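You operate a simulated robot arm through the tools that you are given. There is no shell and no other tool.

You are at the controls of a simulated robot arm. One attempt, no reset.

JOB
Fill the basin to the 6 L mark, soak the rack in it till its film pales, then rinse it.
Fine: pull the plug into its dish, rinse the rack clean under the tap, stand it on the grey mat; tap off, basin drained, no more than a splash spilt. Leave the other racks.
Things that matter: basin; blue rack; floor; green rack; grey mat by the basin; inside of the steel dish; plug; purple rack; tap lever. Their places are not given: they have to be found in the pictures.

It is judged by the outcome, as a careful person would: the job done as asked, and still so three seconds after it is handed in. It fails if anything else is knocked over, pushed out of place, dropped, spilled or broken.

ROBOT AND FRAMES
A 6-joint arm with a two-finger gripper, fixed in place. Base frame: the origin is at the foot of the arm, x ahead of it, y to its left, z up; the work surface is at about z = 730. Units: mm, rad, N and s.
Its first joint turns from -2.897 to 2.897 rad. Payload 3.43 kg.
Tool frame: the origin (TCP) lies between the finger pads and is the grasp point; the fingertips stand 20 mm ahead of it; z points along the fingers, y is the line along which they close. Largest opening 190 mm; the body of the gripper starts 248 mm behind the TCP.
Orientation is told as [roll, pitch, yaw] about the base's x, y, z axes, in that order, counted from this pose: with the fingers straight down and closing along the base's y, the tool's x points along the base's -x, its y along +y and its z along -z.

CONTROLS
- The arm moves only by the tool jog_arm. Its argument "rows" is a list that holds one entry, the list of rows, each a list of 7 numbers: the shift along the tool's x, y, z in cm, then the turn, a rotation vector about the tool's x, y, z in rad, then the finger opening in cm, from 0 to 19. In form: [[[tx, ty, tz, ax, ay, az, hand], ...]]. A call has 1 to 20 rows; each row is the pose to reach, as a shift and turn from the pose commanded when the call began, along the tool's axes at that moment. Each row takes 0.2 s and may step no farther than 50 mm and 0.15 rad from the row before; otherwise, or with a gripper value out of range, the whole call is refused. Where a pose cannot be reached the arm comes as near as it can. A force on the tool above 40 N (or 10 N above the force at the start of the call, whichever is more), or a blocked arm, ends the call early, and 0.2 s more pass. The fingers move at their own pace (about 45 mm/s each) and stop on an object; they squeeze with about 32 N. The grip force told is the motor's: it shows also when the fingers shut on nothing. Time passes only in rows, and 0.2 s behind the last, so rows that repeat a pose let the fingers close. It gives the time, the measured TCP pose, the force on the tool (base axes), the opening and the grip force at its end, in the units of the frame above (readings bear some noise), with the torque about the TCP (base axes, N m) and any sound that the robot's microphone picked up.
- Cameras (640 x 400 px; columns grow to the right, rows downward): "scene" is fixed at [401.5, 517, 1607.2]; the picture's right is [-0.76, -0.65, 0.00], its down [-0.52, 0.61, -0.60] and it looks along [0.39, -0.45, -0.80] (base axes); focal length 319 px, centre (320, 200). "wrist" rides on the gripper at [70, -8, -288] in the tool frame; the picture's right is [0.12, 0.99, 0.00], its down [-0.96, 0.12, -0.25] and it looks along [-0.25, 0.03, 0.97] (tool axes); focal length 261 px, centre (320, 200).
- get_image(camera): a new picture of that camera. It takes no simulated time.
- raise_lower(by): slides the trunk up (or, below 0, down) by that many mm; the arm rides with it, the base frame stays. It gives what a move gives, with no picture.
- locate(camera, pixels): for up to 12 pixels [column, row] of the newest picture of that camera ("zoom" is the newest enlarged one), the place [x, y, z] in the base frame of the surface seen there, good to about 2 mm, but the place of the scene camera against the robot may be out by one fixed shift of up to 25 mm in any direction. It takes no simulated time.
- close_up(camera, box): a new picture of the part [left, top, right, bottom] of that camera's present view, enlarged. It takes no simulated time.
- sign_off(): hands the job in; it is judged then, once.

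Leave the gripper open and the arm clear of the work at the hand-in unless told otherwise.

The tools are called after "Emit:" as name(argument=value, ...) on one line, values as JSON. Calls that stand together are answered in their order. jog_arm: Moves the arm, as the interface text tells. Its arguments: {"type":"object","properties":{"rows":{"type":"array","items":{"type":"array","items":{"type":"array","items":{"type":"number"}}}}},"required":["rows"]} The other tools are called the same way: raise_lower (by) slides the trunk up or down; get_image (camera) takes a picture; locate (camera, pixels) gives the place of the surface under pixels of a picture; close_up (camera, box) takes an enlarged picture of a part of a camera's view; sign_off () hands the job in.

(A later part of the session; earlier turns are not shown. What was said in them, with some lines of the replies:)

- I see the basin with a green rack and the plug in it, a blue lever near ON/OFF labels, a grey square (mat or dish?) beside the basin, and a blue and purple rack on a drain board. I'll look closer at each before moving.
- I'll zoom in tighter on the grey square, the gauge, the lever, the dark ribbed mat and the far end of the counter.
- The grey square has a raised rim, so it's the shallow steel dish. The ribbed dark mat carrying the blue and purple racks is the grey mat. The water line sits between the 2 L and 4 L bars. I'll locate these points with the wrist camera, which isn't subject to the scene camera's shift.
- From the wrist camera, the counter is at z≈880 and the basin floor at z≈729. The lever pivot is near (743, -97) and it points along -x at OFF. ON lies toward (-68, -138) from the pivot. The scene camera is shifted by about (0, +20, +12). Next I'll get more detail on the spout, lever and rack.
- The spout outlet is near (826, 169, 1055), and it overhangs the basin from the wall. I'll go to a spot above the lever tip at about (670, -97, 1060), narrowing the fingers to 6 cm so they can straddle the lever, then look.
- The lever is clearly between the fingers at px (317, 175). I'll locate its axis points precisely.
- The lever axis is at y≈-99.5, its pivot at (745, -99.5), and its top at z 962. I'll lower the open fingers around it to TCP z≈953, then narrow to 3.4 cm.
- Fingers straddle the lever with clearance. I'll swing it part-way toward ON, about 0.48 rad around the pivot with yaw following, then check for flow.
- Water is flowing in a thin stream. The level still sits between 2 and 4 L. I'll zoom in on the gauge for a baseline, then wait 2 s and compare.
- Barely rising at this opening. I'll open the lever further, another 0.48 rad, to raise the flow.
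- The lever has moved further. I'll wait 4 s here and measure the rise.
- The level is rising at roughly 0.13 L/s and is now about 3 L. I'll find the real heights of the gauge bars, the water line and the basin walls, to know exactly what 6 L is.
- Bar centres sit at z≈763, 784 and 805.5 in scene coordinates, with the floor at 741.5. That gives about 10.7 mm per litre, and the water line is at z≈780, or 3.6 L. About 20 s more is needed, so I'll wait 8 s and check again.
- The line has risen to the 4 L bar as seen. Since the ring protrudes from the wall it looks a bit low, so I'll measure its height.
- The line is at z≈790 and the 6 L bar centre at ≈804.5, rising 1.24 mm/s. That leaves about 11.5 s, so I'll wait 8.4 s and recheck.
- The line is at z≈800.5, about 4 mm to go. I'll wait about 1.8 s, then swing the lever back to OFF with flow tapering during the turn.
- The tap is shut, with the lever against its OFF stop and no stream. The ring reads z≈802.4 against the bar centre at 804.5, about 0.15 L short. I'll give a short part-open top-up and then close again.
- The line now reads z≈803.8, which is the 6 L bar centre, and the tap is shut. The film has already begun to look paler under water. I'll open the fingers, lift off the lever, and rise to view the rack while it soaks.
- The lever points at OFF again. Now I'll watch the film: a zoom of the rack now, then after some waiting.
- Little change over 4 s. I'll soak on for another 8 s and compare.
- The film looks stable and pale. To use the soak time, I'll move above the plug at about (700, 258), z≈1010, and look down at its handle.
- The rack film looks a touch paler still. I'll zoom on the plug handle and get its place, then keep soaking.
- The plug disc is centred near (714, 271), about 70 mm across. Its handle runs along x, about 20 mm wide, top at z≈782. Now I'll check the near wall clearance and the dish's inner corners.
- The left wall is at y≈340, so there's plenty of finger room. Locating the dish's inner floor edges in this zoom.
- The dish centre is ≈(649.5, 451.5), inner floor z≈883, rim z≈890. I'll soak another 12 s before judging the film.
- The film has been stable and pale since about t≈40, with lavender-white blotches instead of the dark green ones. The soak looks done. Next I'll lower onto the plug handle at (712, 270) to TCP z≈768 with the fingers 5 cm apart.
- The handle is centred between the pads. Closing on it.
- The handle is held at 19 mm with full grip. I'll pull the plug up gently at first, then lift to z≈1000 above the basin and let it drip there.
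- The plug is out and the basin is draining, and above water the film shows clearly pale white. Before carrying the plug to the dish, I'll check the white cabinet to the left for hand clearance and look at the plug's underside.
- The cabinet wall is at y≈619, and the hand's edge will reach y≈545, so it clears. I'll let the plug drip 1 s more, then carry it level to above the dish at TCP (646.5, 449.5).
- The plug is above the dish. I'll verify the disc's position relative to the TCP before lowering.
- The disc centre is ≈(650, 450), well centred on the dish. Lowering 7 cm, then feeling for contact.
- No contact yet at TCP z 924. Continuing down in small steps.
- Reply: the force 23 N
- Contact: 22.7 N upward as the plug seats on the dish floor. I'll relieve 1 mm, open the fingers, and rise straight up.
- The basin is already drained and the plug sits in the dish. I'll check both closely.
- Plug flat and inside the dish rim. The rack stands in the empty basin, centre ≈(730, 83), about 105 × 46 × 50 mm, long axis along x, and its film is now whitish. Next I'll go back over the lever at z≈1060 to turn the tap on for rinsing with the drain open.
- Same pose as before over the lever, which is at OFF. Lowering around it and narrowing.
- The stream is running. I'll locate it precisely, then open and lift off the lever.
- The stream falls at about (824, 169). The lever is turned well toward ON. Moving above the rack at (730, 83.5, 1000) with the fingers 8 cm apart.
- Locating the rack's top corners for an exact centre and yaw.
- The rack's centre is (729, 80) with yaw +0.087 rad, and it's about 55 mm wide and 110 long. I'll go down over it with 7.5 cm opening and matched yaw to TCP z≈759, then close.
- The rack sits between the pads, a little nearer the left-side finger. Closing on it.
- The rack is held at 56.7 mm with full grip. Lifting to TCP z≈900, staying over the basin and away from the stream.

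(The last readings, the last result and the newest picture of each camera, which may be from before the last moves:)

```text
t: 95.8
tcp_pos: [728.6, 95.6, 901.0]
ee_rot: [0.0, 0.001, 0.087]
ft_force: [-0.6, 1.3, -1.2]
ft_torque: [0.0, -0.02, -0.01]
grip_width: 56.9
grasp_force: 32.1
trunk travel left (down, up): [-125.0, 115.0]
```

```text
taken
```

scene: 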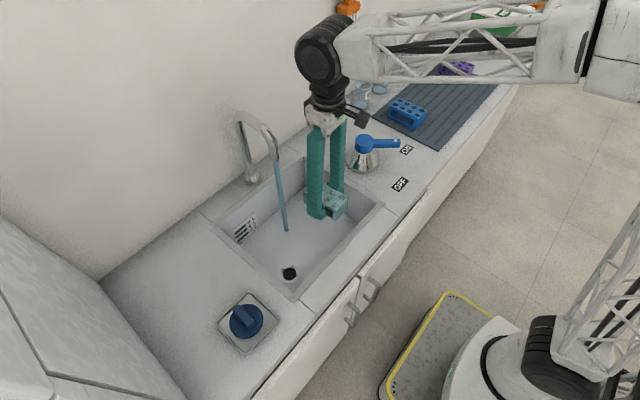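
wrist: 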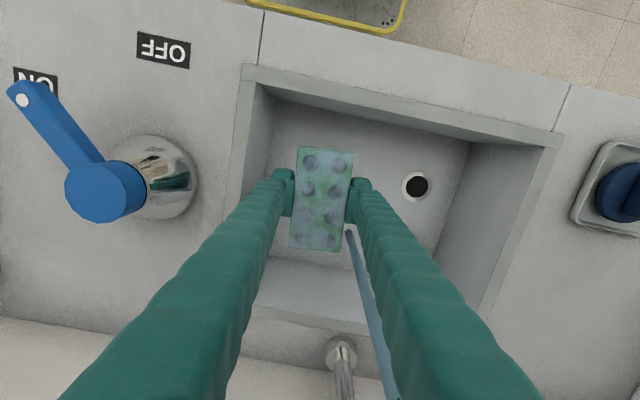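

Good hold. Before turning the rack for rinsing I'll check where the arm's wrist housing and the wall are, for clearance.

Emit:
locate(camera="scene", pixels=[[318, 50], [300, 40], [340, 50], [325, 90], [330, 115], [430, 60], [200, 120], [150, 200], [260, 60], [520, 40], [300, 130], [240, 120]])

```text
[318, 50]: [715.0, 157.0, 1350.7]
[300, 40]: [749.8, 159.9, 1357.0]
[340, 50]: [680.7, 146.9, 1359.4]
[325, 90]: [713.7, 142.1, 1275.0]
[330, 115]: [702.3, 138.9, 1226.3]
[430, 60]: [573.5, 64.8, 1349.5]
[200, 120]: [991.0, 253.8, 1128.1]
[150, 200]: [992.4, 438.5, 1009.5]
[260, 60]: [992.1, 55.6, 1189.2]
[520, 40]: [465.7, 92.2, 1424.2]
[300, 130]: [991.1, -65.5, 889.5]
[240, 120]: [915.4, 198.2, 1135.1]
```

Wall at x≈991, wrist housing well above. I'll now turn the held rack by about +1.48 rad in place, which is clear of the spout, so its long axis runs along y.

Emit:
jog_arm(rows=[[[0, 0, 0, 0, 0, -0.14, 4], [0, 0, 0, 0, 0, -0.28, 4], [0, 0, 0, 0, 0, -0.42, 4], [0, 0, 0, 0, 0, -0.56, 4], [0, 0, 0, 0, 0, -0.7, 4], [0, 0, 0, 0, 0, -0.84, 4], [0, 0, 0, 0, 0, -0.98, 4], [0, 0, 0, 0, 0, -1.12, 4], [0, 0, 0, 0, 0, -1.26, 4], [0, 0, 0, 0, 0, -1.4, 4], [0, 0, 0, 0, 0, -1.483, 4], [0, 0, 0, 0, 0, -1.483, 4]]])

Emit:
get_image(camera="scene")

```text
t: 98.4
tcp_pos: [729.0, 95.0, 900.7]
ee_rot: [0.001, 0.001, 1.57]
ft_force: [0.1, -0.3, -1.5]
ft_torque: [0.01, 0.0, 0.01]
grip_width: 56.9
grasp_force: 32.4
trunk travel left (down, up): [-125.0, 115.0]
```

```text
taken
```

scene: 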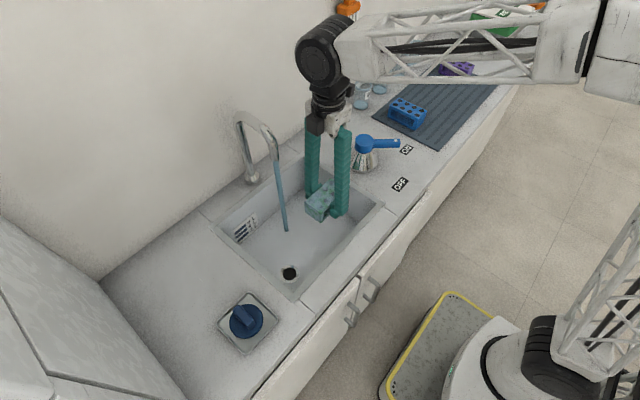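

Yaw 1.57 reached. Now I'll lean the hand 0.5 rad toward -y, so it will stay clear of the spout and the rack's +y end tilts up.

Emit:
jog_arm(rows=[[[0, 0, 0, 0, -0.13, 0, 4], [0, 0, 0, 0, -0.26, 0, 4], [0, 0, 0, 0, -0.39, 0, 4], [0, 0, 0, 0, -0.5, 0, 4], [0, 0, 0, 0, -0.5, 0, 4]]])

Emit:
get_image(camera="scene")

Emit:
get_image(camera="wrist")

```text
t: 99.6
tcp_pos: [727.4, 96.2, 901.3]
ee_rot: [-0.001, -0.502, 1.569]
ft_force: [0.1, 0.6, -0.5]
ft_torque: [0.01, -0.02, -0.04]
grip_width: 56.8
grasp_force: 32.2
trunk travel left (down, up): [-125.0, 115.0]
```

```text
taken
```

scene: 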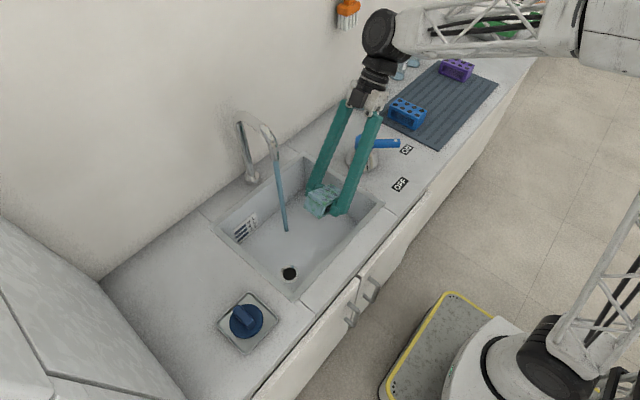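

```text
taken
```

wrist: 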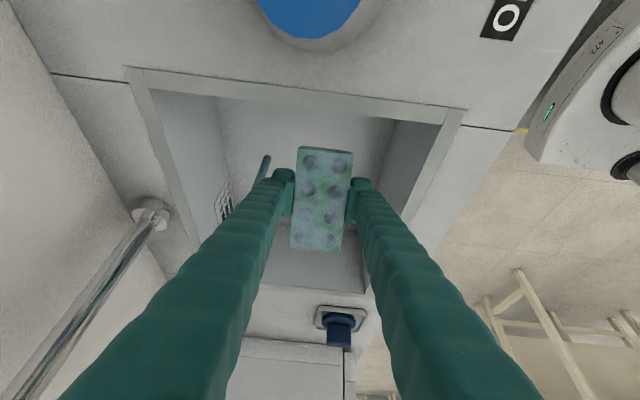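

The lean works. I'll move beside the stream to TCP (824, 96, 825), with the rack inside the basin below the rim.

Emit:
jog_arm(rows=[[[0.73, -1.93, 1.33, 0, 0, 0, 4], [1.46, -3.86, 2.67, 0, 0, 0, 4], [2.18, -5.8, 4.0, 0, 0, 0, 4], [2.91, -7.73, 5.34, 0, 0, 0, 4], [3.64, -9.66, 6.67, 0, 0, 0, 4], [3.64, -9.66, 6.67, 0, 0, 0, 4]]])

Emit:
get_image(camera="scene")

Emit:
close_up(camera="scene", box=[220, 120, 360, 250])

```text
t: 101.0
tcp_pos: [826.6, 93.6, 825.1]
ee_rot: [-0.001, -0.498, 1.57]
ft_force: [-0.9, 0.0, -1.4]
ft_torque: [0.01, 0.02, -0.01]
grip_width: 57.0
grasp_force: 32.2
trunk travel left (down, up): [-125.0, 115.0]
```

```text
taken
```

scene: 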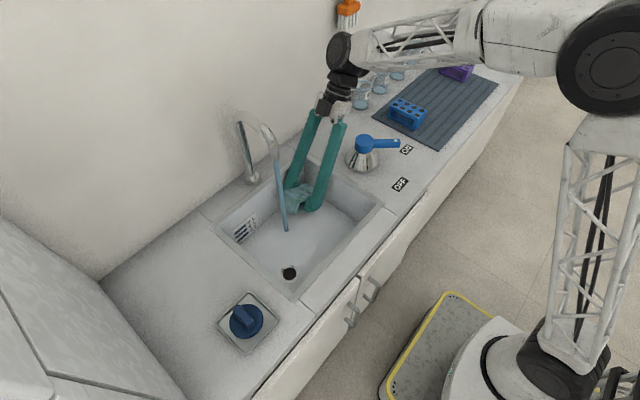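

```text
3.08 times, centred on (290, 185) of scene
```

zoom: 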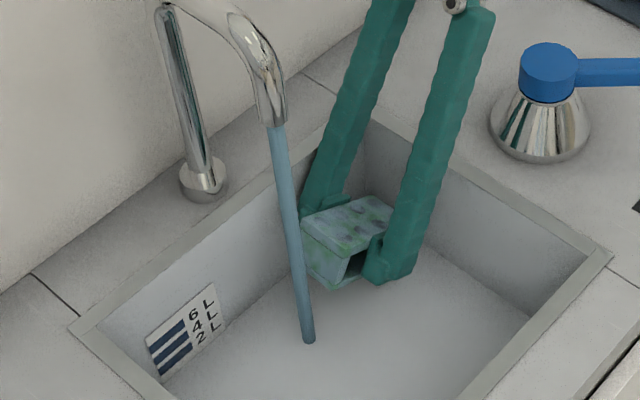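

Ready beside the stream. Sliding the raised +y end 4 cm into the water, slowly, and checking the result.

Emit:
jog_arm(rows=[[[-0.88, 0, 0.48, 0, 0, 0, 4], [-1.76, 0, 0.96, 0, 0, 0, 4], [-2.63, 0, 1.44, 0, 0, 0, 4], [-3.51, 0, 1.92, 0, 0, 0, 4], [-3.51, 0, 1.92, 0, 0, 0, 4], [-3.51, 0, 1.92, 0, 0, 0, 4], [-3.51, 0, 1.92, 0, 0, 0, 4]]])

Emit:
close_up(camera="scene", box=[220, 120, 360, 250])

Emit:
get_image(camera="wrist")

```text
t: 102.6
tcp_pos: [825.3, 135.8, 823.3]
ee_rot: [0.001, -0.501, 1.569]
ft_force: [0.5, -0.4, -1.1]
ft_torque: [0.02, -0.02, -0.03]
grip_width: 56.9
grasp_force: 32.3
trunk travel left (down, up): [-125.0, 115.0]
```

```text
3.08 times, centred on (290, 185) of scene
```

zoom: 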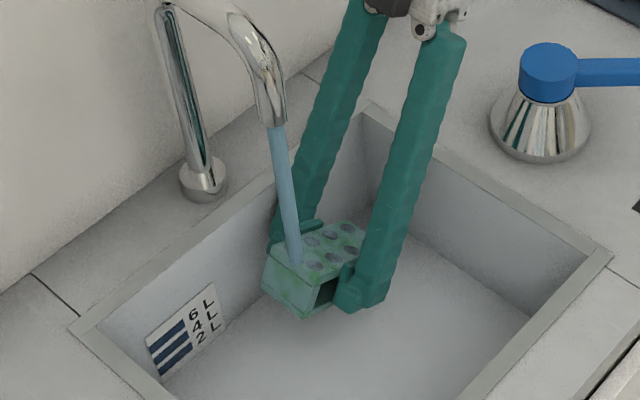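

```text
taken
```

wrist: 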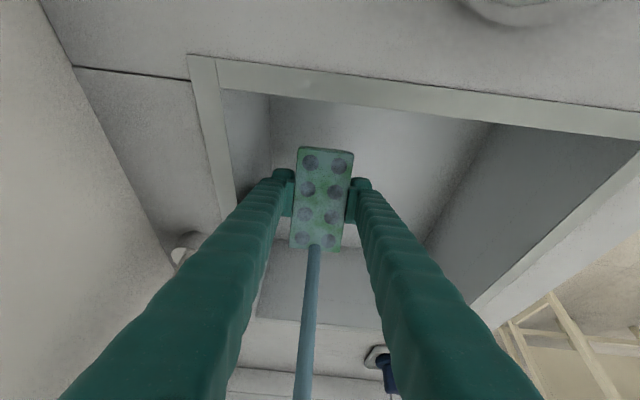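

The stream lands on the rack and the film is already fading to green. Sweeping slowly through to the other end, then back.

Emit:
jog_arm(rows=[[[-0.44, 0, 0.24, 0, 0, 0, 4], [-0.88, 0, 0.48, 0, 0, 0, 4], [-1.32, 0, 0.72, 0, 0, 0, 4], [-1.76, 0, 0.96, 0, 0, 0, 4], [-2.2, 0, 1.2, 0, 0, 0, 4], [-2.63, 0, 1.44, 0, 0, 0, 4], [-3.07, 0, 1.68, 0, 0, 0, 4], [-3.51, 0, 1.92, 0, 0, 0, 4], [-3.95, 0, 2.16, 0, 0, 0, 4], [-4.39, 0, 2.4, 0, 0, 0, 4], [-4.83, 0, 2.63, 0, 0, 0, 4], [-5.27, 0, 2.87, 0, 0, 0, 4], [-5.7, 0, 3.11, 0, 0, 0, 4], [-6.15, 0, 3.35, 0, 0, 0, 4], [-6.58, 0, 3.59, 0, 0, 0, 4], [-6.58, 0, 3.59, 0, 0, 0, 4]]])

Emit:
close_up(camera="scene", box=[220, 120, 360, 250])

Emit:
get_image(camera="wrist")

Emit:
close_up(camera="wrist", box=[260, 130, 380, 260])

```text
t: 106.0
tcp_pos: [825.4, 211.2, 824.0]
ee_rot: [-0.001, -0.497, 1.57]
ft_force: [0.6, 0.4, -1.1]
ft_torque: [-0.02, 0.0, -0.01]
grip_width: 56.8
grasp_force: 32.3
trunk travel left (down, up): [-125.0, 115.0]
```

```text
3.08 times, centred on (290, 185) of scene
```

zoom: 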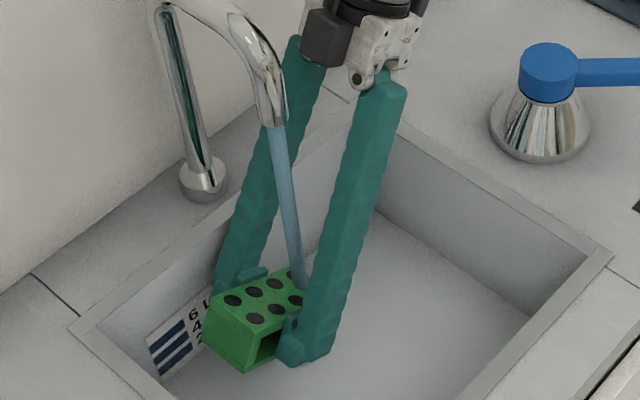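

```text
taken
```

wrist: 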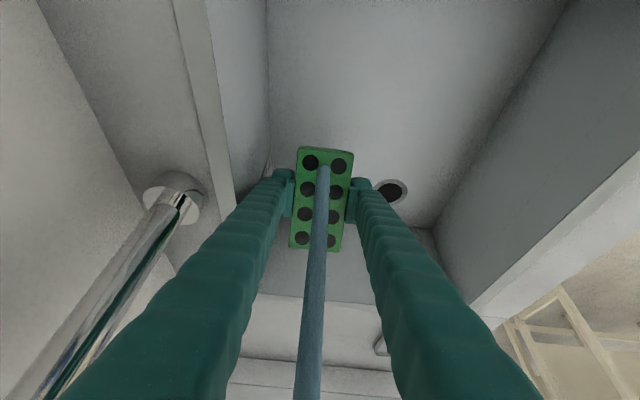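

```text
3.08 times, centred on (320, 195) of wrist
```

zoom: 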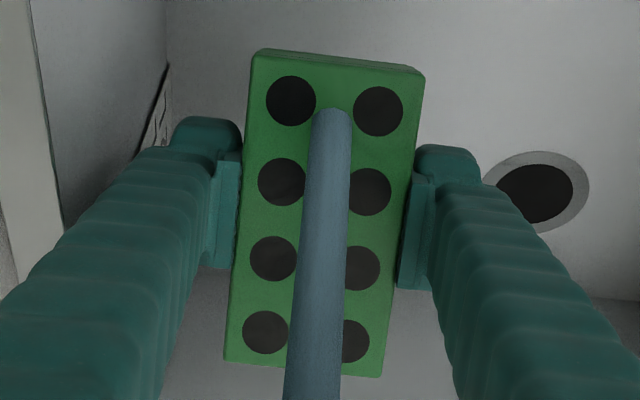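

The rack is bright green with clear black holes, so the film is gone. I'll sweep back out through the stream for good measure, then let it drip over the basin.

Emit:
jog_arm(rows=[[[0, 0, 0, 0, 0, 0, 4], [0.7, 0, -0.38, 0, 0, 0, 4], [1.4, 0, -0.77, 0, 0, 0, 4], [2.1, 0, -1.15, 0, 0, 0, 4], [2.8, 0, -1.53, 0, 0, 0, 4], [3.5, 0, -1.91, 0, 0, 0, 4], [4.2, 0, -2.3, 0, 0, 0, 4], [4.9, 0, -2.68, 0, 0, 0, 4], [5.6, 0, -3.06, 0, 0, 0, 4], [6.3, 0, -3.44, 0, 0, 0, 4], [7.0, 0, -3.83, 0, 0, 0, 4], [7.7, 0, -4.2, 0, 0, 0, 4], [8.4, 0, -4.6, 0, 0, 0, 4], [9.2, 0, -5.0, 0, 0, 0, 4], [10.1, 0, -5.5, 0, 0, 0, 4], [10.1, 0, -5.5, 0, 0, 0, 4], [10.1, 0, -5.5, 0, 0, 0, 4], [10.1, 0, -5.5, 0, 0, 0, 4], [10.1, 0, -5.5, 0, 0, 0, 4]]])

Emit:
close_up(camera="scene", box=[220, 120, 360, 250])

Emit:
close_up(camera="wrist", box=[260, 130, 380, 260])

```text
t: 110.0
tcp_pos: [823.5, 94.9, 824.6]
ee_rot: [0.0, -0.498, 1.567]
ft_force: [0.7, -0.2, -1.1]
ft_torque: [0.03, 0.03, 0.01]
grip_width: 56.7
grasp_force: 32.2
trunk travel left (down, up): [-125.0, 115.0]
```

```text
3.08 times, centred on (290, 185) of scene
```

zoom: 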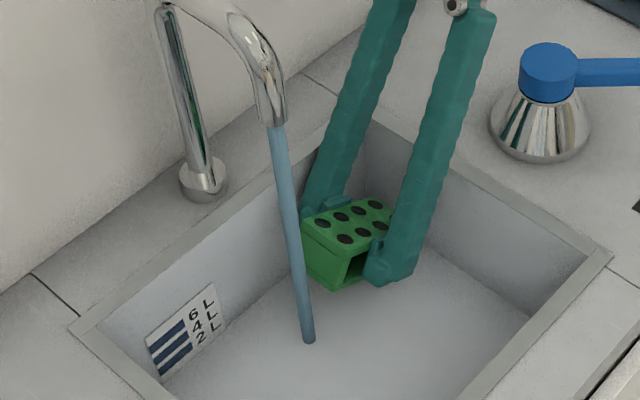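

```text
3.08 times, centred on (320, 195) of wrist
```

zoom: 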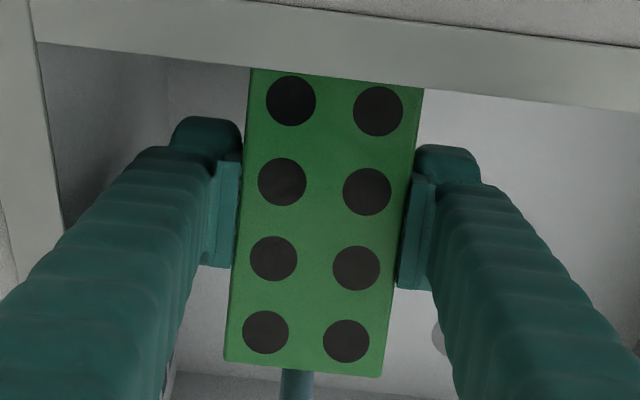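

Rinsed clean on all visible faces. I'll let it drip another 3 s here, then back away from the stream to (728, 96, 901).

Emit:
jog_arm(rows=[[[0, 0, 0, 0, 0, 0, 4], [0, 0, 0, 0, 0, 0, 4], [0, 0, 0, 0, 0, 0, 4], [0, 0, 0, 0, 0, 0, 4], [0, 0, 0, 0, 0, 0, 4], [0, 0, 0, 0, 0, 0, 4], [0, 0, 0, 0, 0, 0, 4], [0, 0, 0, 0, 0, 0, 4], [0, 0, 0, 0, 0, 0, 4], [0, 0, 0, 0, 0, 0, 4], [0, 0, 0, 0, 0, 0, 4], [0, 0, 0, 0, 0, 0, 4], [0, 0, 0, 0, 0, 0, 4], [0, 0, 0, 0, 0, 0, 4], [-0.73, 1.91, -1.34, 0, 0, 0, 4], [-1.46, 3.82, -2.68, 0, 0, 0, 4], [-2.2, 5.73, -4.03, 0, 0, 0, 4], [-2.93, 7.64, -5.37, 0, 0, 0, 4], [-3.66, 9.55, -6.71, 0, 0, 0, 4], [-3.66, 9.55, -6.71, 0, 0, 0, 4]]])

Emit:
jog_arm(rows=[[[0, 0, 0, 0, 0.13, 0, 4], [0, 0, 0, 0, 0.26, 0, 4], [0, 0, 0, 0, 0.39, 0, 4], [0, 0, 0, 0, 0.5, 0, 4], [0, 0, 0, 0, 0.5, 0, 4], [0, 0, 0, 0, 0.5, 0, 4], [0, 0, 0, 0, 0.5, 0, 4], [0, 0, 0, 0, 0.5, 0, 4]]])

Emit:
get_image(camera="scene")

```text
t: 114.2
tcp_pos: [730.6, 94.5, 900.0]
ee_rot: [-0.001, -0.501, 1.568]
ft_force: [-0.2, 0.2, -0.3]
ft_torque: [0.0, 0.02, -0.01]
grip_width: 57.1
grasp_force: 31.9
trunk travel left (down, up): [-125.0, 115.0]
```

```text
t: 116.0
tcp_pos: [729.5, 95.7, 900.6]
ee_rot: [0.001, -0.002, 1.571]
ft_force: [-0.3, -0.7, -1.3]
ft_torque: [-0.05, 0.0, 0.01]
grip_width: 56.7
grasp_force: 32.2
trunk travel left (down, up): [-125.0, 115.0]
```

```text
taken
```

scene: 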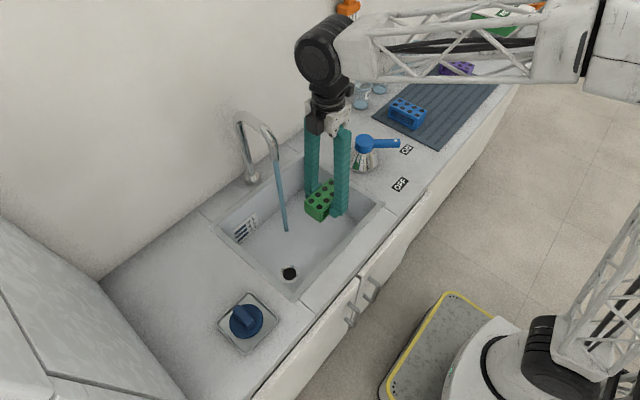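

Hand vertical again. Raising to z≈1070 over the basin while turning the rack back so its long axis is along x.

Emit:
jog_arm(rows=[[[0, 0, -2, 0, 0, 0.13, 4], [0, 0, -5, 0, 0, 0.26, 4], [0, 0, -9, 0, 0, 0.39, 4], [0, 0, -13, 0, 0, 0.53, 4], [0, 0, -16, 0, 0, 0.67, 4], [0, 0, -17, 0, 0, 0.81, 4], [0, 0, -17, 0, 0, 0.95, 4], [0, 0, -17, 0, 0, 1.09, 4], [0, 0, -17, 0, 0, 1.23, 4], [0, 0, -17, 0, 0, 1.37, 4], [0, 0, -17, 0, 0, 1.5, 4], [0, 0, -17, 0, 0, 1.57, 4], [0, 0, -17, 0, 0, 1.57, 4]]])

Emit:
get_image(camera="wrist")

```text
t: 118.8
tcp_pos: [728.3, 95.9, 1069.7]
ee_rot: [0.0, 0.001, -0.001]
ft_force: [-0.6, 0.6, -0.6]
ft_torque: [-0.01, 0.03, -0.04]
grip_width: 56.8
grasp_force: 31.3
trunk travel left (down, up): [-125.0, 115.0]
```

```text
taken
```

wrist: 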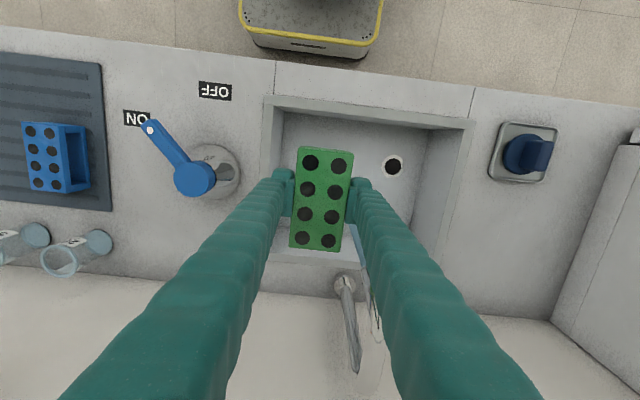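

Carrying the rack at z≈1070 over the lever to above the free middle of the mat, (690, -500).

Emit:
jog_arm(rows=[[[0.2, -2, 0, 0, 0, 0, 4], [0.5, -6, 0, 0, 0, 0, 4], [0.8, -10.5, 0, 0, 0, 0, 4], [1.1, -15, 0, 0, 0, 0, 4], [1.4, -19.5, 0, 0, 0, 0, 4], [1.7, -24, 0, 0, 0, 0, 4], [2.0, -28.5, 0, 0, 0, 0, 4], [2.3, -33, 0, 0, 0, 0, 4], [2.6, -37.5, 0, 0, 0, 0, 4], [2.9, -42, 0, 0, 0, 0, 4], [3.2, -46.5, 0, 0, 0, 0, 4], [3.5, -51, 0, 0, 0, 0, 4], [3.8, -55.5, 0, 0, 0, 0, 4], [3.8, -59.6, 0, 0, 0, 0, 4], [3.8, -59.6, 0, 0, 0, 0, 4]]])

Emit:
get_image(camera="wrist")

Emit:
get_image(camera="scene")

```text
t: 122.0
tcp_pos: [689.0, -501.4, 1070.6]
ee_rot: [0.0, -0.001, 0.0]
ft_force: [-0.4, -0.1, -1.5]
ft_torque: [0.03, 0.02, 0.02]
grip_width: 56.7
grasp_force: 32.3
trunk travel left (down, up): [-125.0, 115.0]
```

```text
taken
```

wrist: 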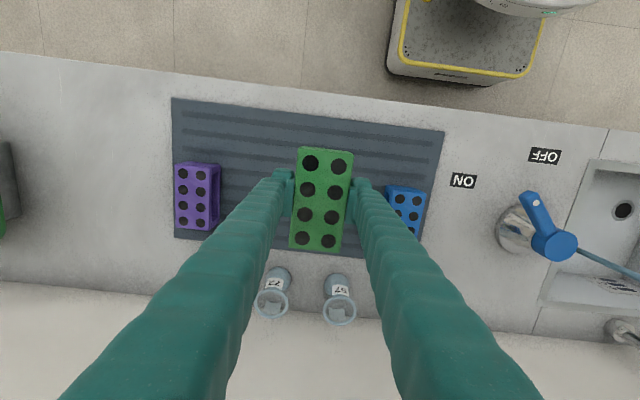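

```text
taken
```

scene: 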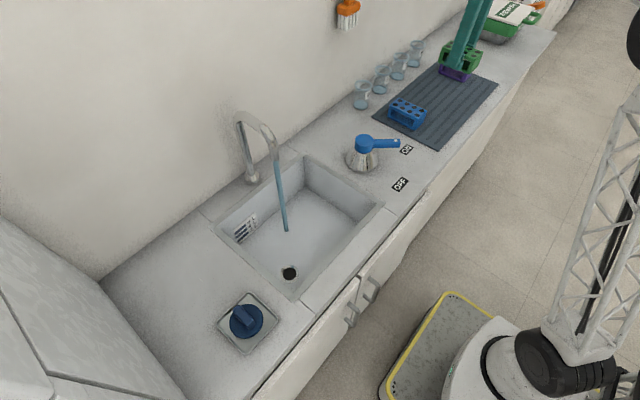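

Locating the mat, the purple rack and the blue rack around the landing spot.

Emit:
locate(camera="wrist", pixels=[[178, 167], [205, 167], [220, 172], [212, 228], [390, 190], [422, 195], [418, 232], [174, 100], [440, 133], [250, 140], [270, 120], [176, 236]])

```text
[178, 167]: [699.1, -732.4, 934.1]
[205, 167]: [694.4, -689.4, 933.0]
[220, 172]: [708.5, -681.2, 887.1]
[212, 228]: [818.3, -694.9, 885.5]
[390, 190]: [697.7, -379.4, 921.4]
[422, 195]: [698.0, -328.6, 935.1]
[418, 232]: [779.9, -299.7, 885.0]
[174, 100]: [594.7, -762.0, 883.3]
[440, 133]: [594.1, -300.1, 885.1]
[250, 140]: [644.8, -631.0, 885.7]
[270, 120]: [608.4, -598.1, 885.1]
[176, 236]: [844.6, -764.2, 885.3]
```

Landing area is free: blue ends at y≈-385, purple begins at y≈-680, and the mat is at z≈885. Lowering to TCP z≈921 at x≈700, then feeling for contact around 914.

Emit:
jog_arm(rows=[[[-0.5, 0, 2, 0, 0, 0, 4], [-1.0, 0, 5.5, 0, 0, 0, 4], [-1.0, 0, 9, 0, 0, 0, 4], [-1.0, 0, 12, 0, 0, 0, 4], [-1.0, 0, 14, 0, 0, 0, 4], [-1.0, 0, 15, 0, 0, 0, 4], [-1.0, 0, 15, 0, 0, 0, 4]]])

Emit:
jog_arm(rows=[[[0, 0, 0.15, 0, 0, 0, 4], [0, 0, 0.3, 0, 0, 0, 4], [0, 0, 0.4, 0, 0, 0, 4]]])

Emit:
close_up(camera="scene", box=[380, 20, 520, 150])

```text
t: 123.6
tcp_pos: [701.1, -503.5, 919.2]
ee_rot: [0.0, 0.001, 0.0]
ft_force: [-0.1, 0.5, -1.7]
ft_torque: [0.0, 0.0, 0.0]
grip_width: 57.0
grasp_force: 32.3
trunk travel left (down, up): [-125.0, 115.0]
```

```text
t: 124.4
tcp_pos: [701.0, -501.3, 916.5]
ee_rot: [-0.002, 0.0, 0.001]
ft_force: [-0.2, -0.3, -1.1]
ft_torque: [0.03, 0.01, -0.02]
grip_width: 56.6
grasp_force: 31.6
trunk travel left (down, up): [-125.0, 115.0]
```

```text
3.08 times, centred on (450, 85) of scene
```

zoom: 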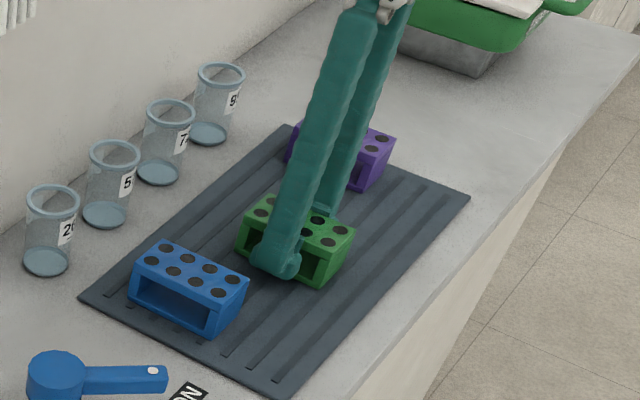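

Almost down, no contact yet. Continuing in 1 mm steps.

Emit:
jog_arm(rows=[[[0, 0, 0.1, 0, 0, 0, 4], [0, 0, 0.2, 0, 0, 0, 4]]])

Emit:
jog_arm(rows=[[[0, 0, 0.1, 0, 0, 0, 4], [0, 0, 0.15, 0, 0, 0, 4]]])

```text
t: 125.0
tcp_pos: [700.9, -502.8, 914.9]
ee_rot: [0.0, 0.0, 0.001]
ft_force: [-0.5, -0.7, -1.0]
ft_torque: [-0.01, 0.0, -0.03]
grip_width: 56.8
grasp_force: 32.1
trunk travel left (down, up): [-125.0, 115.0]
```

```text
t: 125.6
tcp_pos: [700.8, -502.0, 915.1]
ee_rot: [-0.002, -0.001, 0.002]
ft_force: [5.3, -4.2, 9.9]
ft_torque: [-0.12, 0.43, 0.22]
grip_width: 56.7
grasp_force: 32.4
trunk travel left (down, up): [-125.0, 115.0]
```

Contact, about 10 N: the rack stands on the mat. Opening the fingers and rising straight up.

Emit:
jog_arm(rows=[[[0, 0, -0.05, 0, 0, 0, 5.5], [0, 0, -0.05, 0, 0, 0, 6.5], [0, 0, -0.05, 0, 0, 0, 7.5], [0, 0, -0.05, 0, 0, 0, 8.2], [0, 0, -0.05, 0, 0, 0, 8.2], [0, 0, -2, 0, 0, 0, 8.2], [0, 0, -5.5, 0, 0, 0, 8.2], [0, 0, -10, 0, 0, 0, 8.2], [0, 0, -15, 0, 0, 0, 7], [0, 0, -15, 0, 0, 0, 6]]])

Emit:
get_image(camera="wrist")

Emit:
close_up(camera="scene", box=[340, 20, 520, 180])

```text
t: 127.8
tcp_pos: [699.3, -502.1, 1063.8]
ee_rot: [0.0, 0.0, 0.0]
ft_force: [0.1, -0.5, 0.0]
ft_torque: [0.01, -0.02, 0.01]
grip_width: 60.1
grasp_force: 0.2
trunk travel left (down, up): [-125.0, 115.0]
```

```text
taken
```

wrist: 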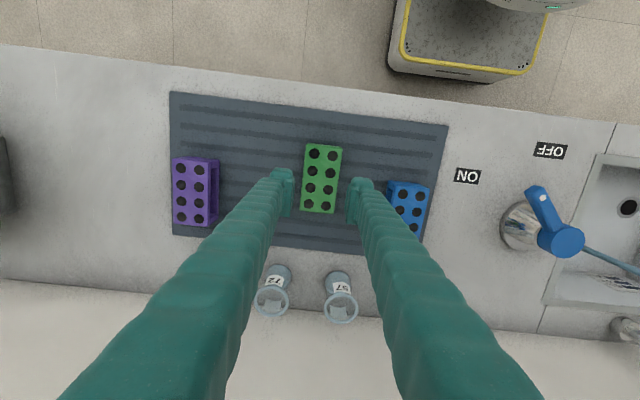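

```text
2.50 times, centred on (430, 100) of scene
```

zoom: 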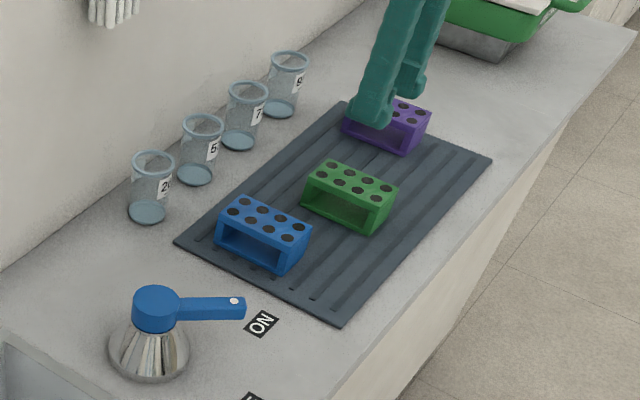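

The rack stands clean on the mat, neighbours undisturbed. Now the tap: finding the lever's present angle with the wrist camera.

Emit:
locate(camera="wrist", pixels=[[535, 190], [541, 205], [549, 222], [561, 240]])

Emit:
close_up(camera="scene", box=[335, 110, 425, 200])

Emit:
locate(camera="zoom", pixels=[[420, 145], [350, 140], [385, 142], [240, 130], [240, 110]])

```text
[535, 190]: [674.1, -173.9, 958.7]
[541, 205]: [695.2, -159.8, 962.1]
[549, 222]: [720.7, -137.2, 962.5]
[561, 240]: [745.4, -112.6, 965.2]
```

```text
4.44 times, centred on (380, 155) of scene
```

zoom: 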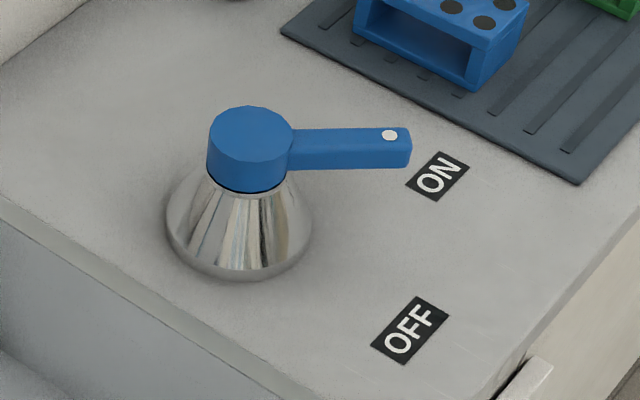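

```text
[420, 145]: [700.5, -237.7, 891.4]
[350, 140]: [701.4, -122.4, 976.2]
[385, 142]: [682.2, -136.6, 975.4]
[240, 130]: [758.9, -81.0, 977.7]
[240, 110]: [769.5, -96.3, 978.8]
```

The lever angle is ≈0.75 rad from OFF. Moving above its grip point at (689, -152), z≈1063, with yaw 0.75.

Emit:
jog_arm(rows=[[[0.1, 2, 0, 0, 0, 0, 6], [0.2, 6, 0, 0, 0, -0.1, 6], [0.35, 10.5, 0, 0, 0, -0.2, 6], [0.5, 15, 0, 0, 0, -0.3, 6], [0.6, 19.5, 0, 0, 0, -0.4, 6], [0.75, 24, 0, 0, 0, -0.5, 6], [0.85, 28.5, 0, 0, 0, -0.6, 6], [0.95, 32, 0, 0, 0, -0.7, 6], [1.04, 35, 0, 0, 0, -0.75, 6], [1.04, 35, 0, 0, 0, -0.75, 6]]])

Emit:
get_image(camera="wrist")

```text
t: 130.0
tcp_pos: [691.6, -151.4, 1062.3]
ee_rot: [0.0, 0.0, 0.751]
ft_force: [-0.8, 0.9, 0.5]
ft_torque: [0.02, -0.03, 0.02]
grip_width: 60.1
grasp_force: 0.1
trunk travel left (down, up): [-125.0, 115.0]
```

```text
taken
```

wrist: 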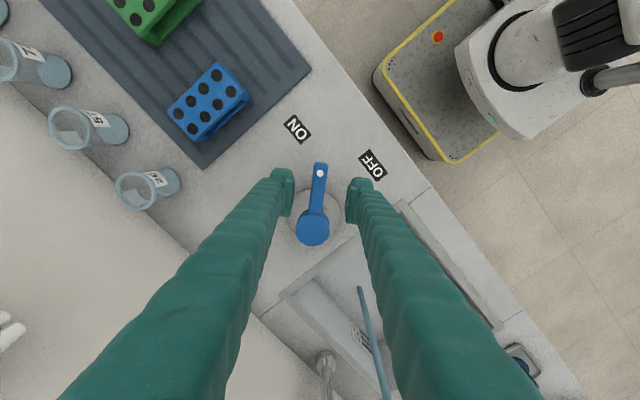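

The lever is centred between the fingers. Lowering around it and narrowing.

Emit:
jog_arm(rows=[[[0, 0, 3.6, 0, 0, 0, 6], [0, 0, 7.2, 0, 0, 0, 6], [0, 0, 10.8, 0, 0, 0, 5], [0, 0, 10.8, 0, 0, 0, 3.4], [0, 0, 10.8, 0, 0, 0, 3.4]]])

Emit:
jog_arm(rows=[[[-0.074, 1.06, 0, 0, 0, 0.14, 3.4], [-0.296, 2.1, 0, 0, 0, 0.28, 3.4], [-0.66, 3.1, 0, 0, 0, 0.42, 3.4], [-1.16, 4.04, 0, 0, 0, 0.56, 3.4], [-1.787, 4.9, 0, 0, 0, 0.7, 3.4], [-2.47, 5.61, 0, 0, 0, 0.83, 3.4], [-2.47, 5.61, 0, 0, 0, 0.83, 3.4]]])

Emit:
close_up(camera="scene", box=[205, 100, 425, 290])

```text
t: 131.2
tcp_pos: [690.6, -150.7, 954.5]
ee_rot: [-0.001, -0.001, 0.75]
ft_force: [-0.2, -0.3, -0.5]
ft_torque: [0.01, -0.03, 0.0]
grip_width: 34.0
grasp_force: 0.0
trunk travel left (down, up): [-125.0, 115.0]
```

```text
t: 132.8
tcp_pos: [671.0, -93.3, 955.4]
ee_rot: [-0.001, 0.0, -0.081]
ft_force: [2.2, -4.0, 0.6]
ft_torque: [-0.03, -0.01, 0.11]
grip_width: 36.2
grasp_force: 1.7
trunk travel left (down, up): [-125.0, 115.0]
```

```text
2.11 times, centred on (315, 195) of scene
```

zoom: 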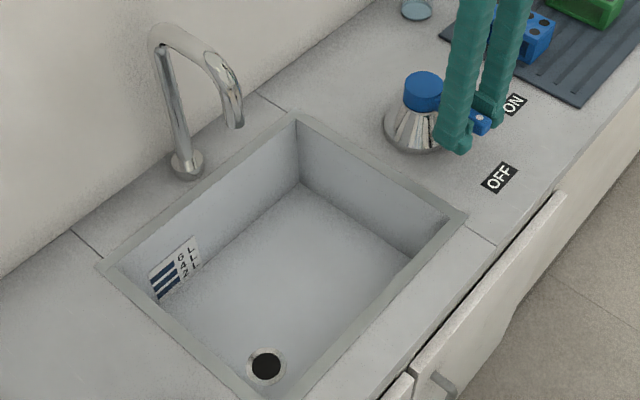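

The lever is back against its OFF stop, the stream has stopped, and the basin is empty. I'll open the fingers, lift clear, and move the arm back from the work.

Emit:
jog_arm(rows=[[[0, 0, 0, 0, 0, 0, 5], [0, 0, 0, 0, 0, 0, 6], [0, 0, -4, 0, 0, 0, 6], [0, 0, -8.5, 0, 0, 0, 7], [0, 0, -13, 0, 0, -0.08, 8], [0, 1, -17, 0, 0, -0.08, 10], [0, 2, -20, 0, 0, -0.08, 12], [2, 4, -22, 0, 0, -0.08, 12], [5, 6, -23, 0, 0, -0.08, 12], [8, 8, -23, 0, 0, -0.08, 12], [8, 8, -23, 0, 0, -0.08, 12], [8, 8, -23, 0, 0, -0.08, 12], [8, 8, -23, 0, 0, -0.08, 12], [8, 8, -23, 0, 0, -0.08, 12]]])

Emit:
get_image(camera="scene")

Emit:
get_image(camera="wrist")

Emit:
close_up(camera="scene", box=[200, 90, 430, 360])

Emit:
close_up(camera="scene", box=[340, 20, 520, 180])

```text
t: 135.8
tcp_pos: [597.5, -7.6, 1185.0]
ee_rot: [0.001, 0.001, 0.0]
ft_force: [0.7, 0.8, -0.2]
ft_torque: [0.03, -0.02, 0.01]
grip_width: 120.1
grasp_force: 0.1
trunk travel left (down, up): [-125.0, 115.0]
```

```text
taken
```

scene: 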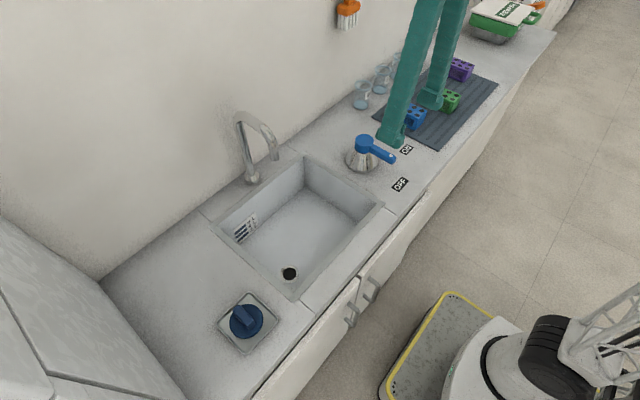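

```text
taken
```

wrist: 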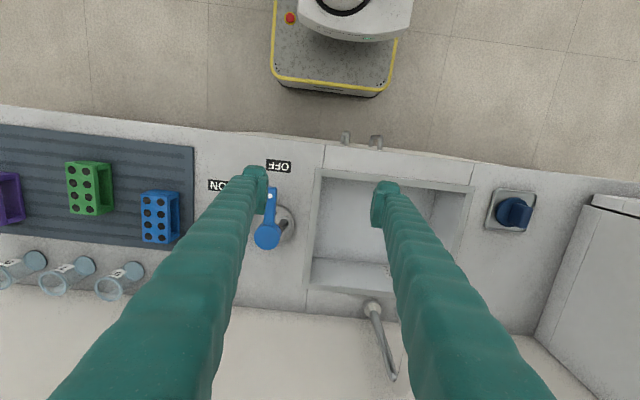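

```text
1.48 times, centred on (315, 225) of scene
```

zoom: 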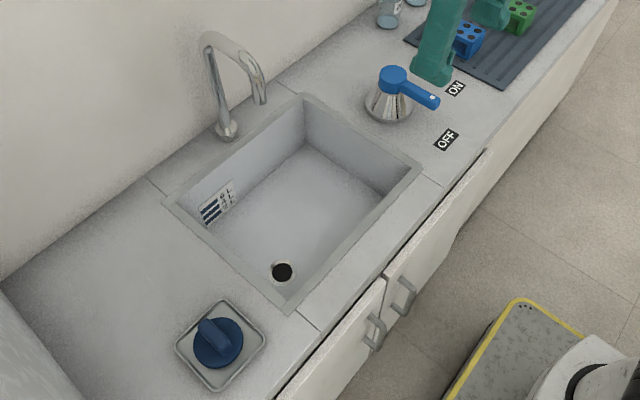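

```text
2.50 times, centred on (430, 100) of scene
```

zoom: 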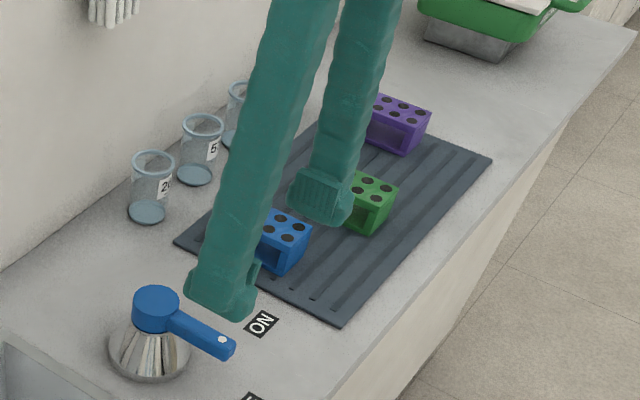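

Everything looks in place. A last check of the lever's exact angle, the rack's cleanness, and the basin.

Emit:
close_up(camera="wrist", box=[50, 140, 200, 260])

Emit:
close_up(camera="wrist", box=[220, 150, 320, 260])

Emit:
locate(camera="zoom", pixels=[[320, 165], [320, 185], [313, 230], [305, 310], [300, 320]])

Emit:
close_up(camera="wrist", box=[310, 160, 540, 300])

```text
3.33 times, centred on (125, 200) of wrist
```

zoom: 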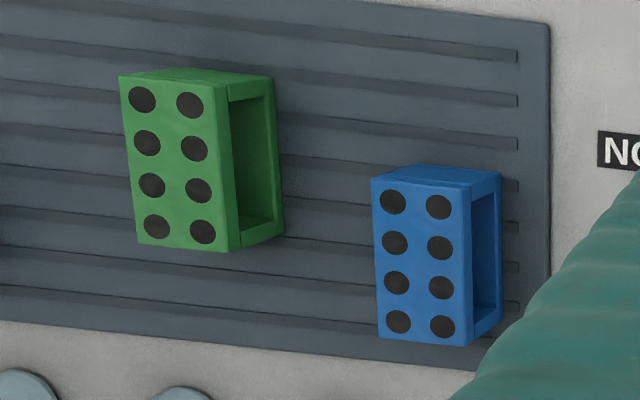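

```text
3.64 times, centred on (270, 205) of wrist
```

zoom: 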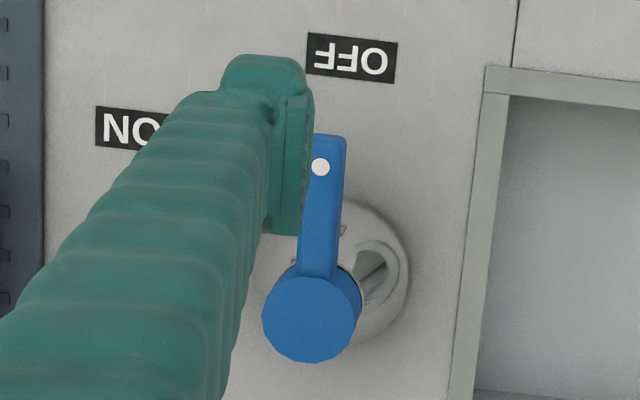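

```text
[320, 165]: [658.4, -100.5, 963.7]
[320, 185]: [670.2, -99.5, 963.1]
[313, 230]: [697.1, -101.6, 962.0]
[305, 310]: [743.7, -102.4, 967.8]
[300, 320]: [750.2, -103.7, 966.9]
```

```text
2.78 times, centred on (425, 230) of wrist
```

zoom: 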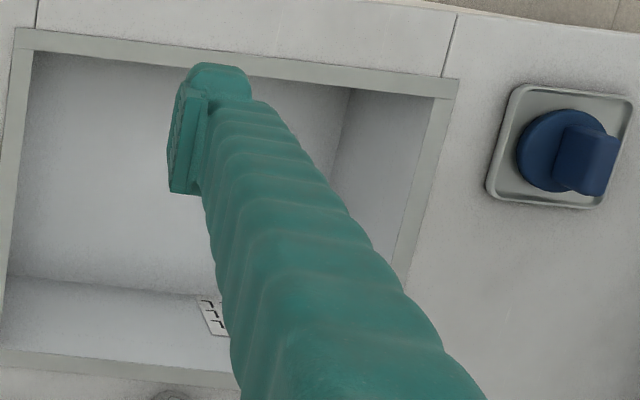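

The final checks all pass:
- **Lever:** its tip is at (658, -100), the same place as at the start (OFF), and there is no stream.
- **Basin:** drained.
- **Plug:** lying in its dish.
- **Green rack:** clean and standing on the mat, with the blue and purple racks where they were.
- **Counter:** looks dry.
- **Arm:** clear of the work with the gripper open.

Handing in.

Emit:
sign_off()

```text
The job is handed in.
```

The job is done and handed in. I don't have the verdict yet.

- **Fill and soak:** I filled the basin to the 6 L mark and shut the tap. The green rack soaked until its film turned whitish.
- **Plug and drain:** I pulled the plug and set it flat in the steel dish. The basin drained fully.
- **Rinse:** With the drain open I ran the tap and passed the whole length of the rack through the stream twice. The film came off, leaving clean green with clear black holes. I let the rack drip over the basin before moving it.
- **Finish:** The rack stands on the grey mat between the blue and purple racks, which I left alone. The tap lever is back at OFF with no stream. I saw no water on the counter in the last pictures. The arm is clear of the work with the gripper open.
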